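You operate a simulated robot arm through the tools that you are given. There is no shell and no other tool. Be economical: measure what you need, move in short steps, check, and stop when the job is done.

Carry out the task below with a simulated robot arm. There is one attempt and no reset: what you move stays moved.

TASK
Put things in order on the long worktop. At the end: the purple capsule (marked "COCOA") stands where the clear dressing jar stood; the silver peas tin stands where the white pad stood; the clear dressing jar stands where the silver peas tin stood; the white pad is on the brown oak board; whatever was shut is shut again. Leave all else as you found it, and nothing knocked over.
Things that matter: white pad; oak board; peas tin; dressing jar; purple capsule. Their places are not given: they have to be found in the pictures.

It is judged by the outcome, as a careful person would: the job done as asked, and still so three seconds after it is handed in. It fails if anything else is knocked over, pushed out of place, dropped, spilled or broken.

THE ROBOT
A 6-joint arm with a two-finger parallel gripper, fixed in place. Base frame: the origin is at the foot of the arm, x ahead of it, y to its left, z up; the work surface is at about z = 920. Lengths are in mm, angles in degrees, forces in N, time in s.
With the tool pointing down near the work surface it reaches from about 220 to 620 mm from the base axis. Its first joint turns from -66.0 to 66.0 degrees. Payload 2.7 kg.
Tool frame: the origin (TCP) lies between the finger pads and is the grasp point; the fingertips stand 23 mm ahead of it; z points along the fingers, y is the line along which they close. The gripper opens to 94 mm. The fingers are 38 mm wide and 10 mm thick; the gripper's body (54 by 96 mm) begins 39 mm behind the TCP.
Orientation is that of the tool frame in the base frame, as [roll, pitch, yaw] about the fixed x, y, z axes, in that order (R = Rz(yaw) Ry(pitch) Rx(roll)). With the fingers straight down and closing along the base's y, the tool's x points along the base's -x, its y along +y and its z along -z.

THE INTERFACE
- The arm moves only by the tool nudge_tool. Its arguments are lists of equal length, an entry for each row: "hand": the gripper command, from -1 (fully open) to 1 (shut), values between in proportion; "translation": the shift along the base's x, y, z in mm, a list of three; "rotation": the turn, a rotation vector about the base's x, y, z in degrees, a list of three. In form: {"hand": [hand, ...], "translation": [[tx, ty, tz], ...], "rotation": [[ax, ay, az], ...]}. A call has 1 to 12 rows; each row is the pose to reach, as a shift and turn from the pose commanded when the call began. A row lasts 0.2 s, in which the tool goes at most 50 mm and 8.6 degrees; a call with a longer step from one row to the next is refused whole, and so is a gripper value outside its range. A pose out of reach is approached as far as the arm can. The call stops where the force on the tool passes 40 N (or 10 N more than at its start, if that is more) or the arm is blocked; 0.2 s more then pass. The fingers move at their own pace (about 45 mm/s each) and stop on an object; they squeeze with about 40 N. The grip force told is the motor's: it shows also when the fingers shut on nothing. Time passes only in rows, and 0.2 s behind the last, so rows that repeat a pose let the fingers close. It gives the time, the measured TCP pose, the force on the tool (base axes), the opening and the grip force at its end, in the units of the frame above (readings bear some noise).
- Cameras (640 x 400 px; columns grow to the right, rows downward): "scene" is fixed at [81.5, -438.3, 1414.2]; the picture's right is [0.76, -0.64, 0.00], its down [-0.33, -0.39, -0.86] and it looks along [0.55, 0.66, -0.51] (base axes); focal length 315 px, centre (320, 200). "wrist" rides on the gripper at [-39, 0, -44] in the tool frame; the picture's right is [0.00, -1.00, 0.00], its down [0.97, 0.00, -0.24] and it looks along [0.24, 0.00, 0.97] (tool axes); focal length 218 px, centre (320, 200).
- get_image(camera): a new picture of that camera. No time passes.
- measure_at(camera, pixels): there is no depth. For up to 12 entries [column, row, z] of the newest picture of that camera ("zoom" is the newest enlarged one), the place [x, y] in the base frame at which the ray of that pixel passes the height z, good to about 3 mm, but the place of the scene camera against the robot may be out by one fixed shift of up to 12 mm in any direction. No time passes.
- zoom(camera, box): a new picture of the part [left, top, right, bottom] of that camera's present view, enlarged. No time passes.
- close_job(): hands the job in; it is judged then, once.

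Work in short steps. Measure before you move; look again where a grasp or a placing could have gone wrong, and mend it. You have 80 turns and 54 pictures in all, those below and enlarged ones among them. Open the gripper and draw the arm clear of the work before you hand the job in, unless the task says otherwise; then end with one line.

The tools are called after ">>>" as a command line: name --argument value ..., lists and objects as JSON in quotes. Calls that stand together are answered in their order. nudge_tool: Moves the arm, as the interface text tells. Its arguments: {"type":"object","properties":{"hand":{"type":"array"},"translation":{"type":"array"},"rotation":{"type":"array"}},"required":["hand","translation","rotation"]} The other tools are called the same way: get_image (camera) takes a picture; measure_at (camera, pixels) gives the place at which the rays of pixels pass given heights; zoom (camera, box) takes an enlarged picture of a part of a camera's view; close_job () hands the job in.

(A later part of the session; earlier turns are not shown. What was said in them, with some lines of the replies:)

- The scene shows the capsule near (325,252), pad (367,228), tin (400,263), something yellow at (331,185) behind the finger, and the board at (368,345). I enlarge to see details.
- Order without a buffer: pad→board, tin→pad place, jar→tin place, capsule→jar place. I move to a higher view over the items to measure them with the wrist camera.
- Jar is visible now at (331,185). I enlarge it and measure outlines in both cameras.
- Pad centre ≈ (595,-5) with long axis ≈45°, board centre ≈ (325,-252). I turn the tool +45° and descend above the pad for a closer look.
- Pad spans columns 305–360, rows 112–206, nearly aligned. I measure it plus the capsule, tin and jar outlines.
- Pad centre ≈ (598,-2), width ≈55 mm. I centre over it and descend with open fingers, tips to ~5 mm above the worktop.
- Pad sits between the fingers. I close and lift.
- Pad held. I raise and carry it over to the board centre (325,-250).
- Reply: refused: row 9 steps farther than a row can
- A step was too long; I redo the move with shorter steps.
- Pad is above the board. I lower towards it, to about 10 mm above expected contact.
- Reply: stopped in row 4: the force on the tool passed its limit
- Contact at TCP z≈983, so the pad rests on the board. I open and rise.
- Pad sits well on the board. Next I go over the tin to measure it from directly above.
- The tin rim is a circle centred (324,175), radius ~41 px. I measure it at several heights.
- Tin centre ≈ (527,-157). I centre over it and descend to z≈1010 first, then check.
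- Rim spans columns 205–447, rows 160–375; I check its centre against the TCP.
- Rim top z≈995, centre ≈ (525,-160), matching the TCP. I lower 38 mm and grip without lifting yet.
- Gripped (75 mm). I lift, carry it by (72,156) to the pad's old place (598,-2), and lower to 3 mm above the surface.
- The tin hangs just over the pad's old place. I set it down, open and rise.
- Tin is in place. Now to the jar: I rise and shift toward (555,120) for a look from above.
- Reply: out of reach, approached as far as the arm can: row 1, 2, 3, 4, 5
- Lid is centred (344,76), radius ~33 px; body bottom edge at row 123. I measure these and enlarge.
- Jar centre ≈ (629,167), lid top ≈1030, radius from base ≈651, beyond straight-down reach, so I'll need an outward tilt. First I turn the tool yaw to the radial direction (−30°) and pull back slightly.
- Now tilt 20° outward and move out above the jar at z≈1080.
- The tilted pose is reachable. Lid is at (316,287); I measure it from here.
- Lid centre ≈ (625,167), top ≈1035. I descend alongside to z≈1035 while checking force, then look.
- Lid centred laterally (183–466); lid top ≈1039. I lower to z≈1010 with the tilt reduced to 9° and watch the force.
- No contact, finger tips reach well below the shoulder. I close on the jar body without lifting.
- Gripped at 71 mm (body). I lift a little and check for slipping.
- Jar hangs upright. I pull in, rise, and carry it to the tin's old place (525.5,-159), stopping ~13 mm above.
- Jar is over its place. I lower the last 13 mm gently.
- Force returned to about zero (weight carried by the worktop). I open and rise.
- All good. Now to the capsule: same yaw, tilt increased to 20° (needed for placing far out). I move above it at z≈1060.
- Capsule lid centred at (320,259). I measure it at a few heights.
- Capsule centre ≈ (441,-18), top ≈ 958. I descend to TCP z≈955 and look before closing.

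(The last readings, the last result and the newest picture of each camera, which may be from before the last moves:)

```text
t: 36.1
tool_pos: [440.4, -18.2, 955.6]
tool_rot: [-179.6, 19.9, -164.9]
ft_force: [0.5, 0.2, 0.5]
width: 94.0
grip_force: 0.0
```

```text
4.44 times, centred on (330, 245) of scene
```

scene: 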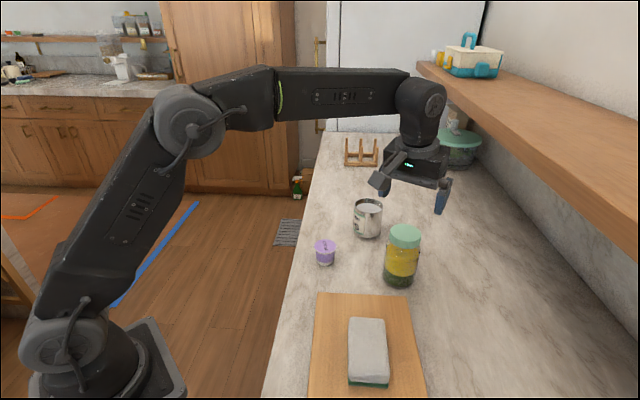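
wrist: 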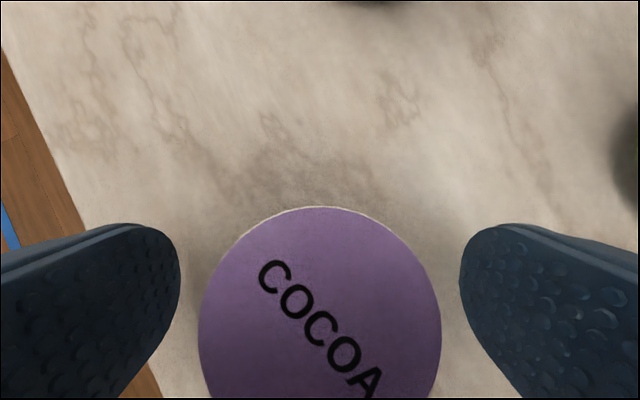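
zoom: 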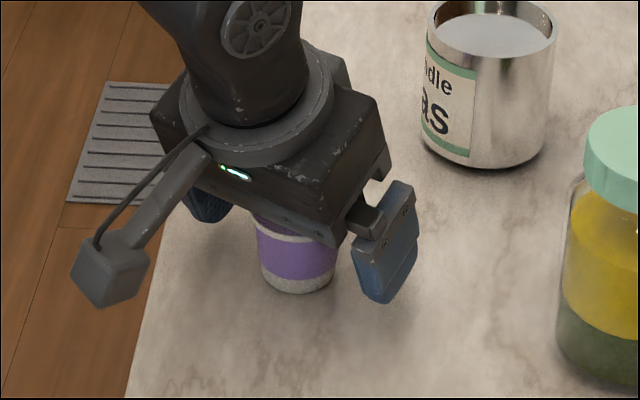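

Well centred (199–441). I close and lift slightly.

>>> nudge_tool --hand '[1, 1, 1, 1, 1, 1, 1, 1, 1]' --translation '[[0, 0, 0], [0, 0, 0], [0, 0, 0], [0, 0, 0], [0, 0, 0], [0, 0, 0], [0, 0, 10], [0, 0, 30], [0, 0, 30]]' --rotation '[[0, 0, 0], [0, 0, 0], [0, 0, 0], [0, 0, 0], [0, 0, 0], [0, 0, 0], [0, 0, 0], [0, 0, 0], [0, 0, 0]]'

>>> zoom --camera "scene" --box '[280, 190, 380, 280]'

>>> get_image --camera "wrist"

```text
t: 38.1
tool_pos: [442.1, -18.2, 987.5]
tool_rot: [-179.7, 19.9, -164.9]
ft_force: [0.3, 1.0, -0.3]
width: 42.9
grip_force: 40.3
```

```text
4.44 times, centred on (330, 235) of scene
```

zoom: 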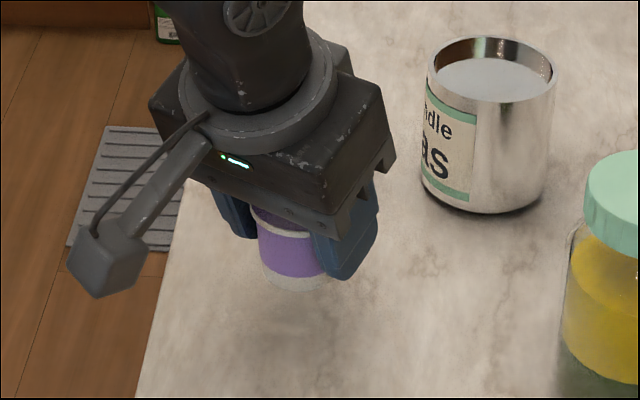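

```text
12 pictures are left
```

wrist: 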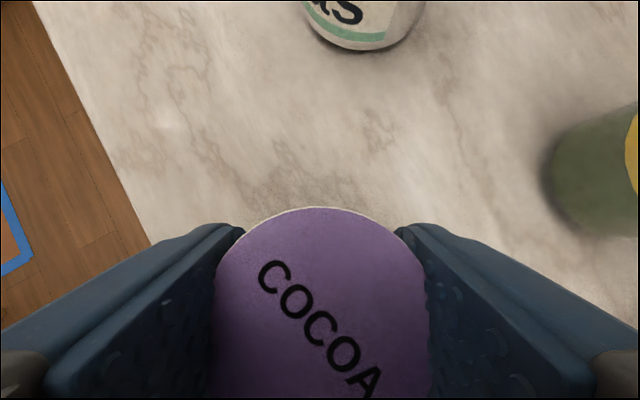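

Capsule is firmly held and still level. I carry it out to the jar's old place (625,167), stopping ~4 mm above the surface.

>>> nudge_tool --hand '[1, 1, 1, 1, 1, 1, 1, 1, 1, 1, 1, 1]' --translation '[[10, 35, 25], [25, 70, 40], [50, 100, 40], [80, 125, 40], [110, 145, 40], [140, 165, 40], [165, 178, 40], [183, 185, 30], [183, 185, 0], [183, 185, -18], [183, 185, -26], [183, 185, -26]]' --rotation '[[0, 0, 0], [0, 0, 0], [0, 0, 0], [0, 0, 0], [0, 0, 0], [0, 0, 0], [0, 0, 0], [0, 0, 0], [0, 0, 0], [0, 0, 0], [0, 0, 0], [0, 0, 0]]'

>>> zoom --camera "scene" --box '[280, 130, 400, 240]'

```text
t: 40.7
tool_pos: [624.7, 167.2, 960.3]
tool_rot: [-179.6, 20.1, -164.9]
ft_force: [1.0, 0.1, 0.4]
width: 42.8
grip_force: 40.2
```

```text
3.64 times, centred on (340, 185) of scene
```

zoom: 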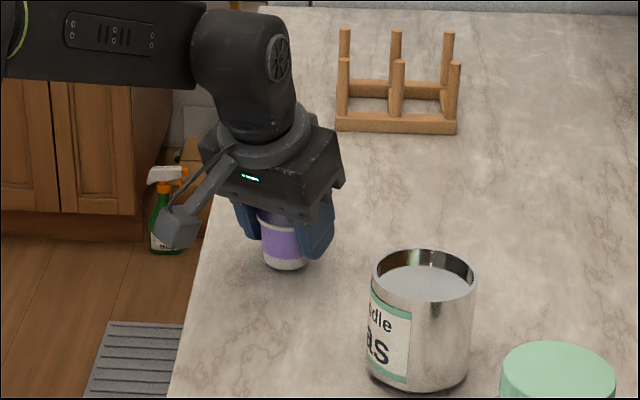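

In place and reachable. I lower the last 4–5 mm.

>>> nudge_tool --hand '[1, 1, 1, 1]' --translation '[[0, 0, -2], [0, 0, -4], [0, 0, -5], [0, 0, -5]]' --rotation '[[0, 0, 0], [0, 0, 0], [0, 0, 0], [0, 0, 0]]'

```text
t: 41.7
tool_pos: [625.9, 166.9, 956.8]
tool_rot: [-179.7, 20.0, -164.9]
ft_force: [-1.8, 0.1, 4.6]
width: 43.0
grip_force: 40.0
```

Contact force 4.6 N shows it is resting on the worktop. I open and withdraw upward.

>>> nudge_tool --hand '[-1, -1, -1, -1, -1, -1, -1, -1, -1]' --translation '[[0, 0, 0], [0, 0, 0], [0, 0, 0], [0, 0, 0], [0, 0, 15], [0, 0, 50], [0, 0, 90], [-40, -11, 110], [-85, -23, 115]]' --rotation '[[0, 0, 0], [0, 0, 0], [0, 0, 0], [0, 0, 0], [0, 0, 0], [0, 0, 0], [0, 0, 0], [0, 0, 0], [0, 0, 0]]'

>>> get_image --camera "scene"

>>> get_image --camera "wrist"

```text
t: 43.7
tool_pos: [540.2, 145.5, 1070.1]
tool_rot: [-179.6, 20.1, -164.9]
ft_force: [-0.5, 0.3, 0.5]
width: 94.2
grip_force: 0.0
```

```text
10 pictures are left
```

scene: 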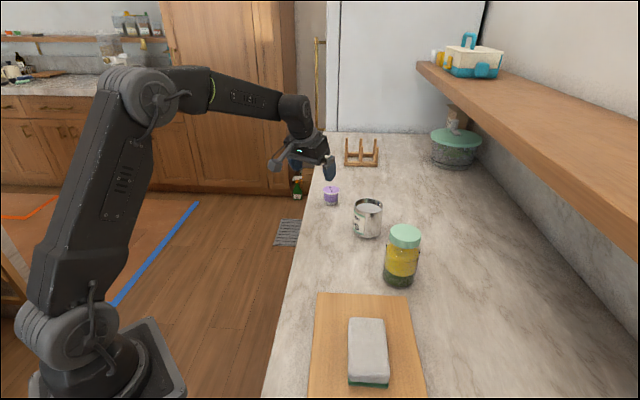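

```text
9 pictures are left
```

wrist: 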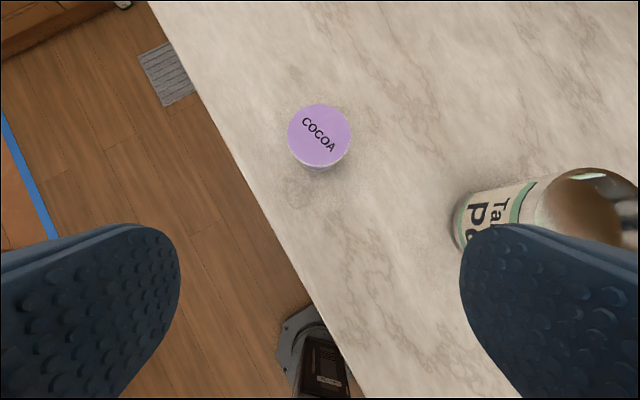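

All stand upright; I check the capsule's and tin's positions once.

>>> measure_at --camera "wrist" --pixels '[[319, 135, 965], [319, 135, 958]]'

>>> zoom --camera "scene" --box '[290, 140, 450, 300]'

```text
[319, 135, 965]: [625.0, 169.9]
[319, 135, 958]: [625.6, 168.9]
```

```text
2.50 times, centred on (370, 220) of scene
```

zoom: 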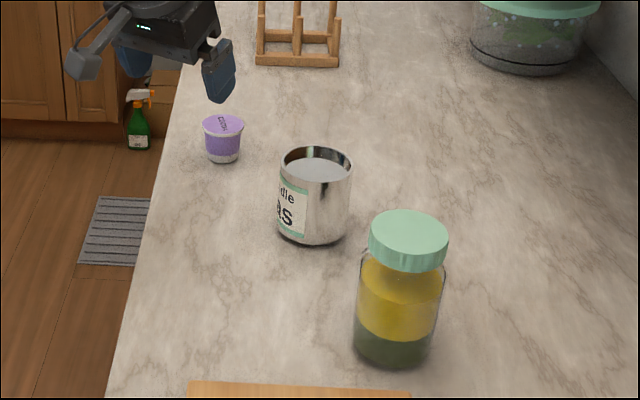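

Everything is in place: the capsule is at (625,169), with the tin and jar upright. I draw the arm up and back, clear of the work.

>>> nudge_tool --hand '[-1, -1, -1, -1, -1]' --translation '[[-40, -10, 20], [-80, -20, 45], [-120, -30, 70], [-150, -40, 95], [-150, -40, 95]]' --rotation '[[0, 0, 0], [0, 0, 0], [0, 0, 0], [0, 0, 0], [0, 0, 0]]'

>>> get_image --camera "scene"

```text
t: 44.9
tool_pos: [389.7, 105.3, 1165.1]
tool_rot: [-179.6, 20.0, -164.9]
ft_force: [-0.2, 0.6, 0.6]
width: 94.1
grip_force: 0.0
```

```text
7 pictures are left
```

scene: 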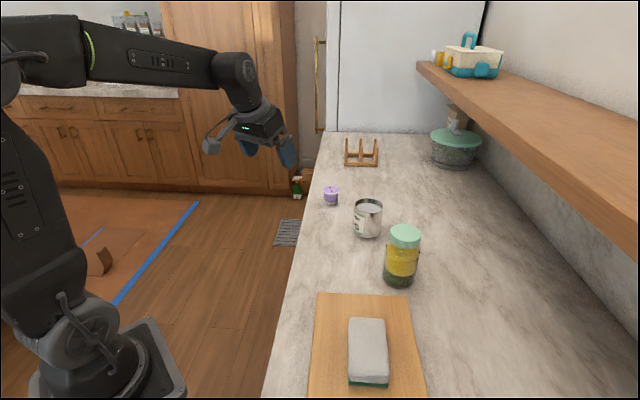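

The arm is clear and the final picture shows all as asked; I hand in.

>>> close_job

```text
The job is handed in.
```

The job is done and handed in: the capsule stands where the jar was, the tin where the pad was, the jar where the tin was (its lid never came off), and the pad lies on the oak board, with nothing knocked over.
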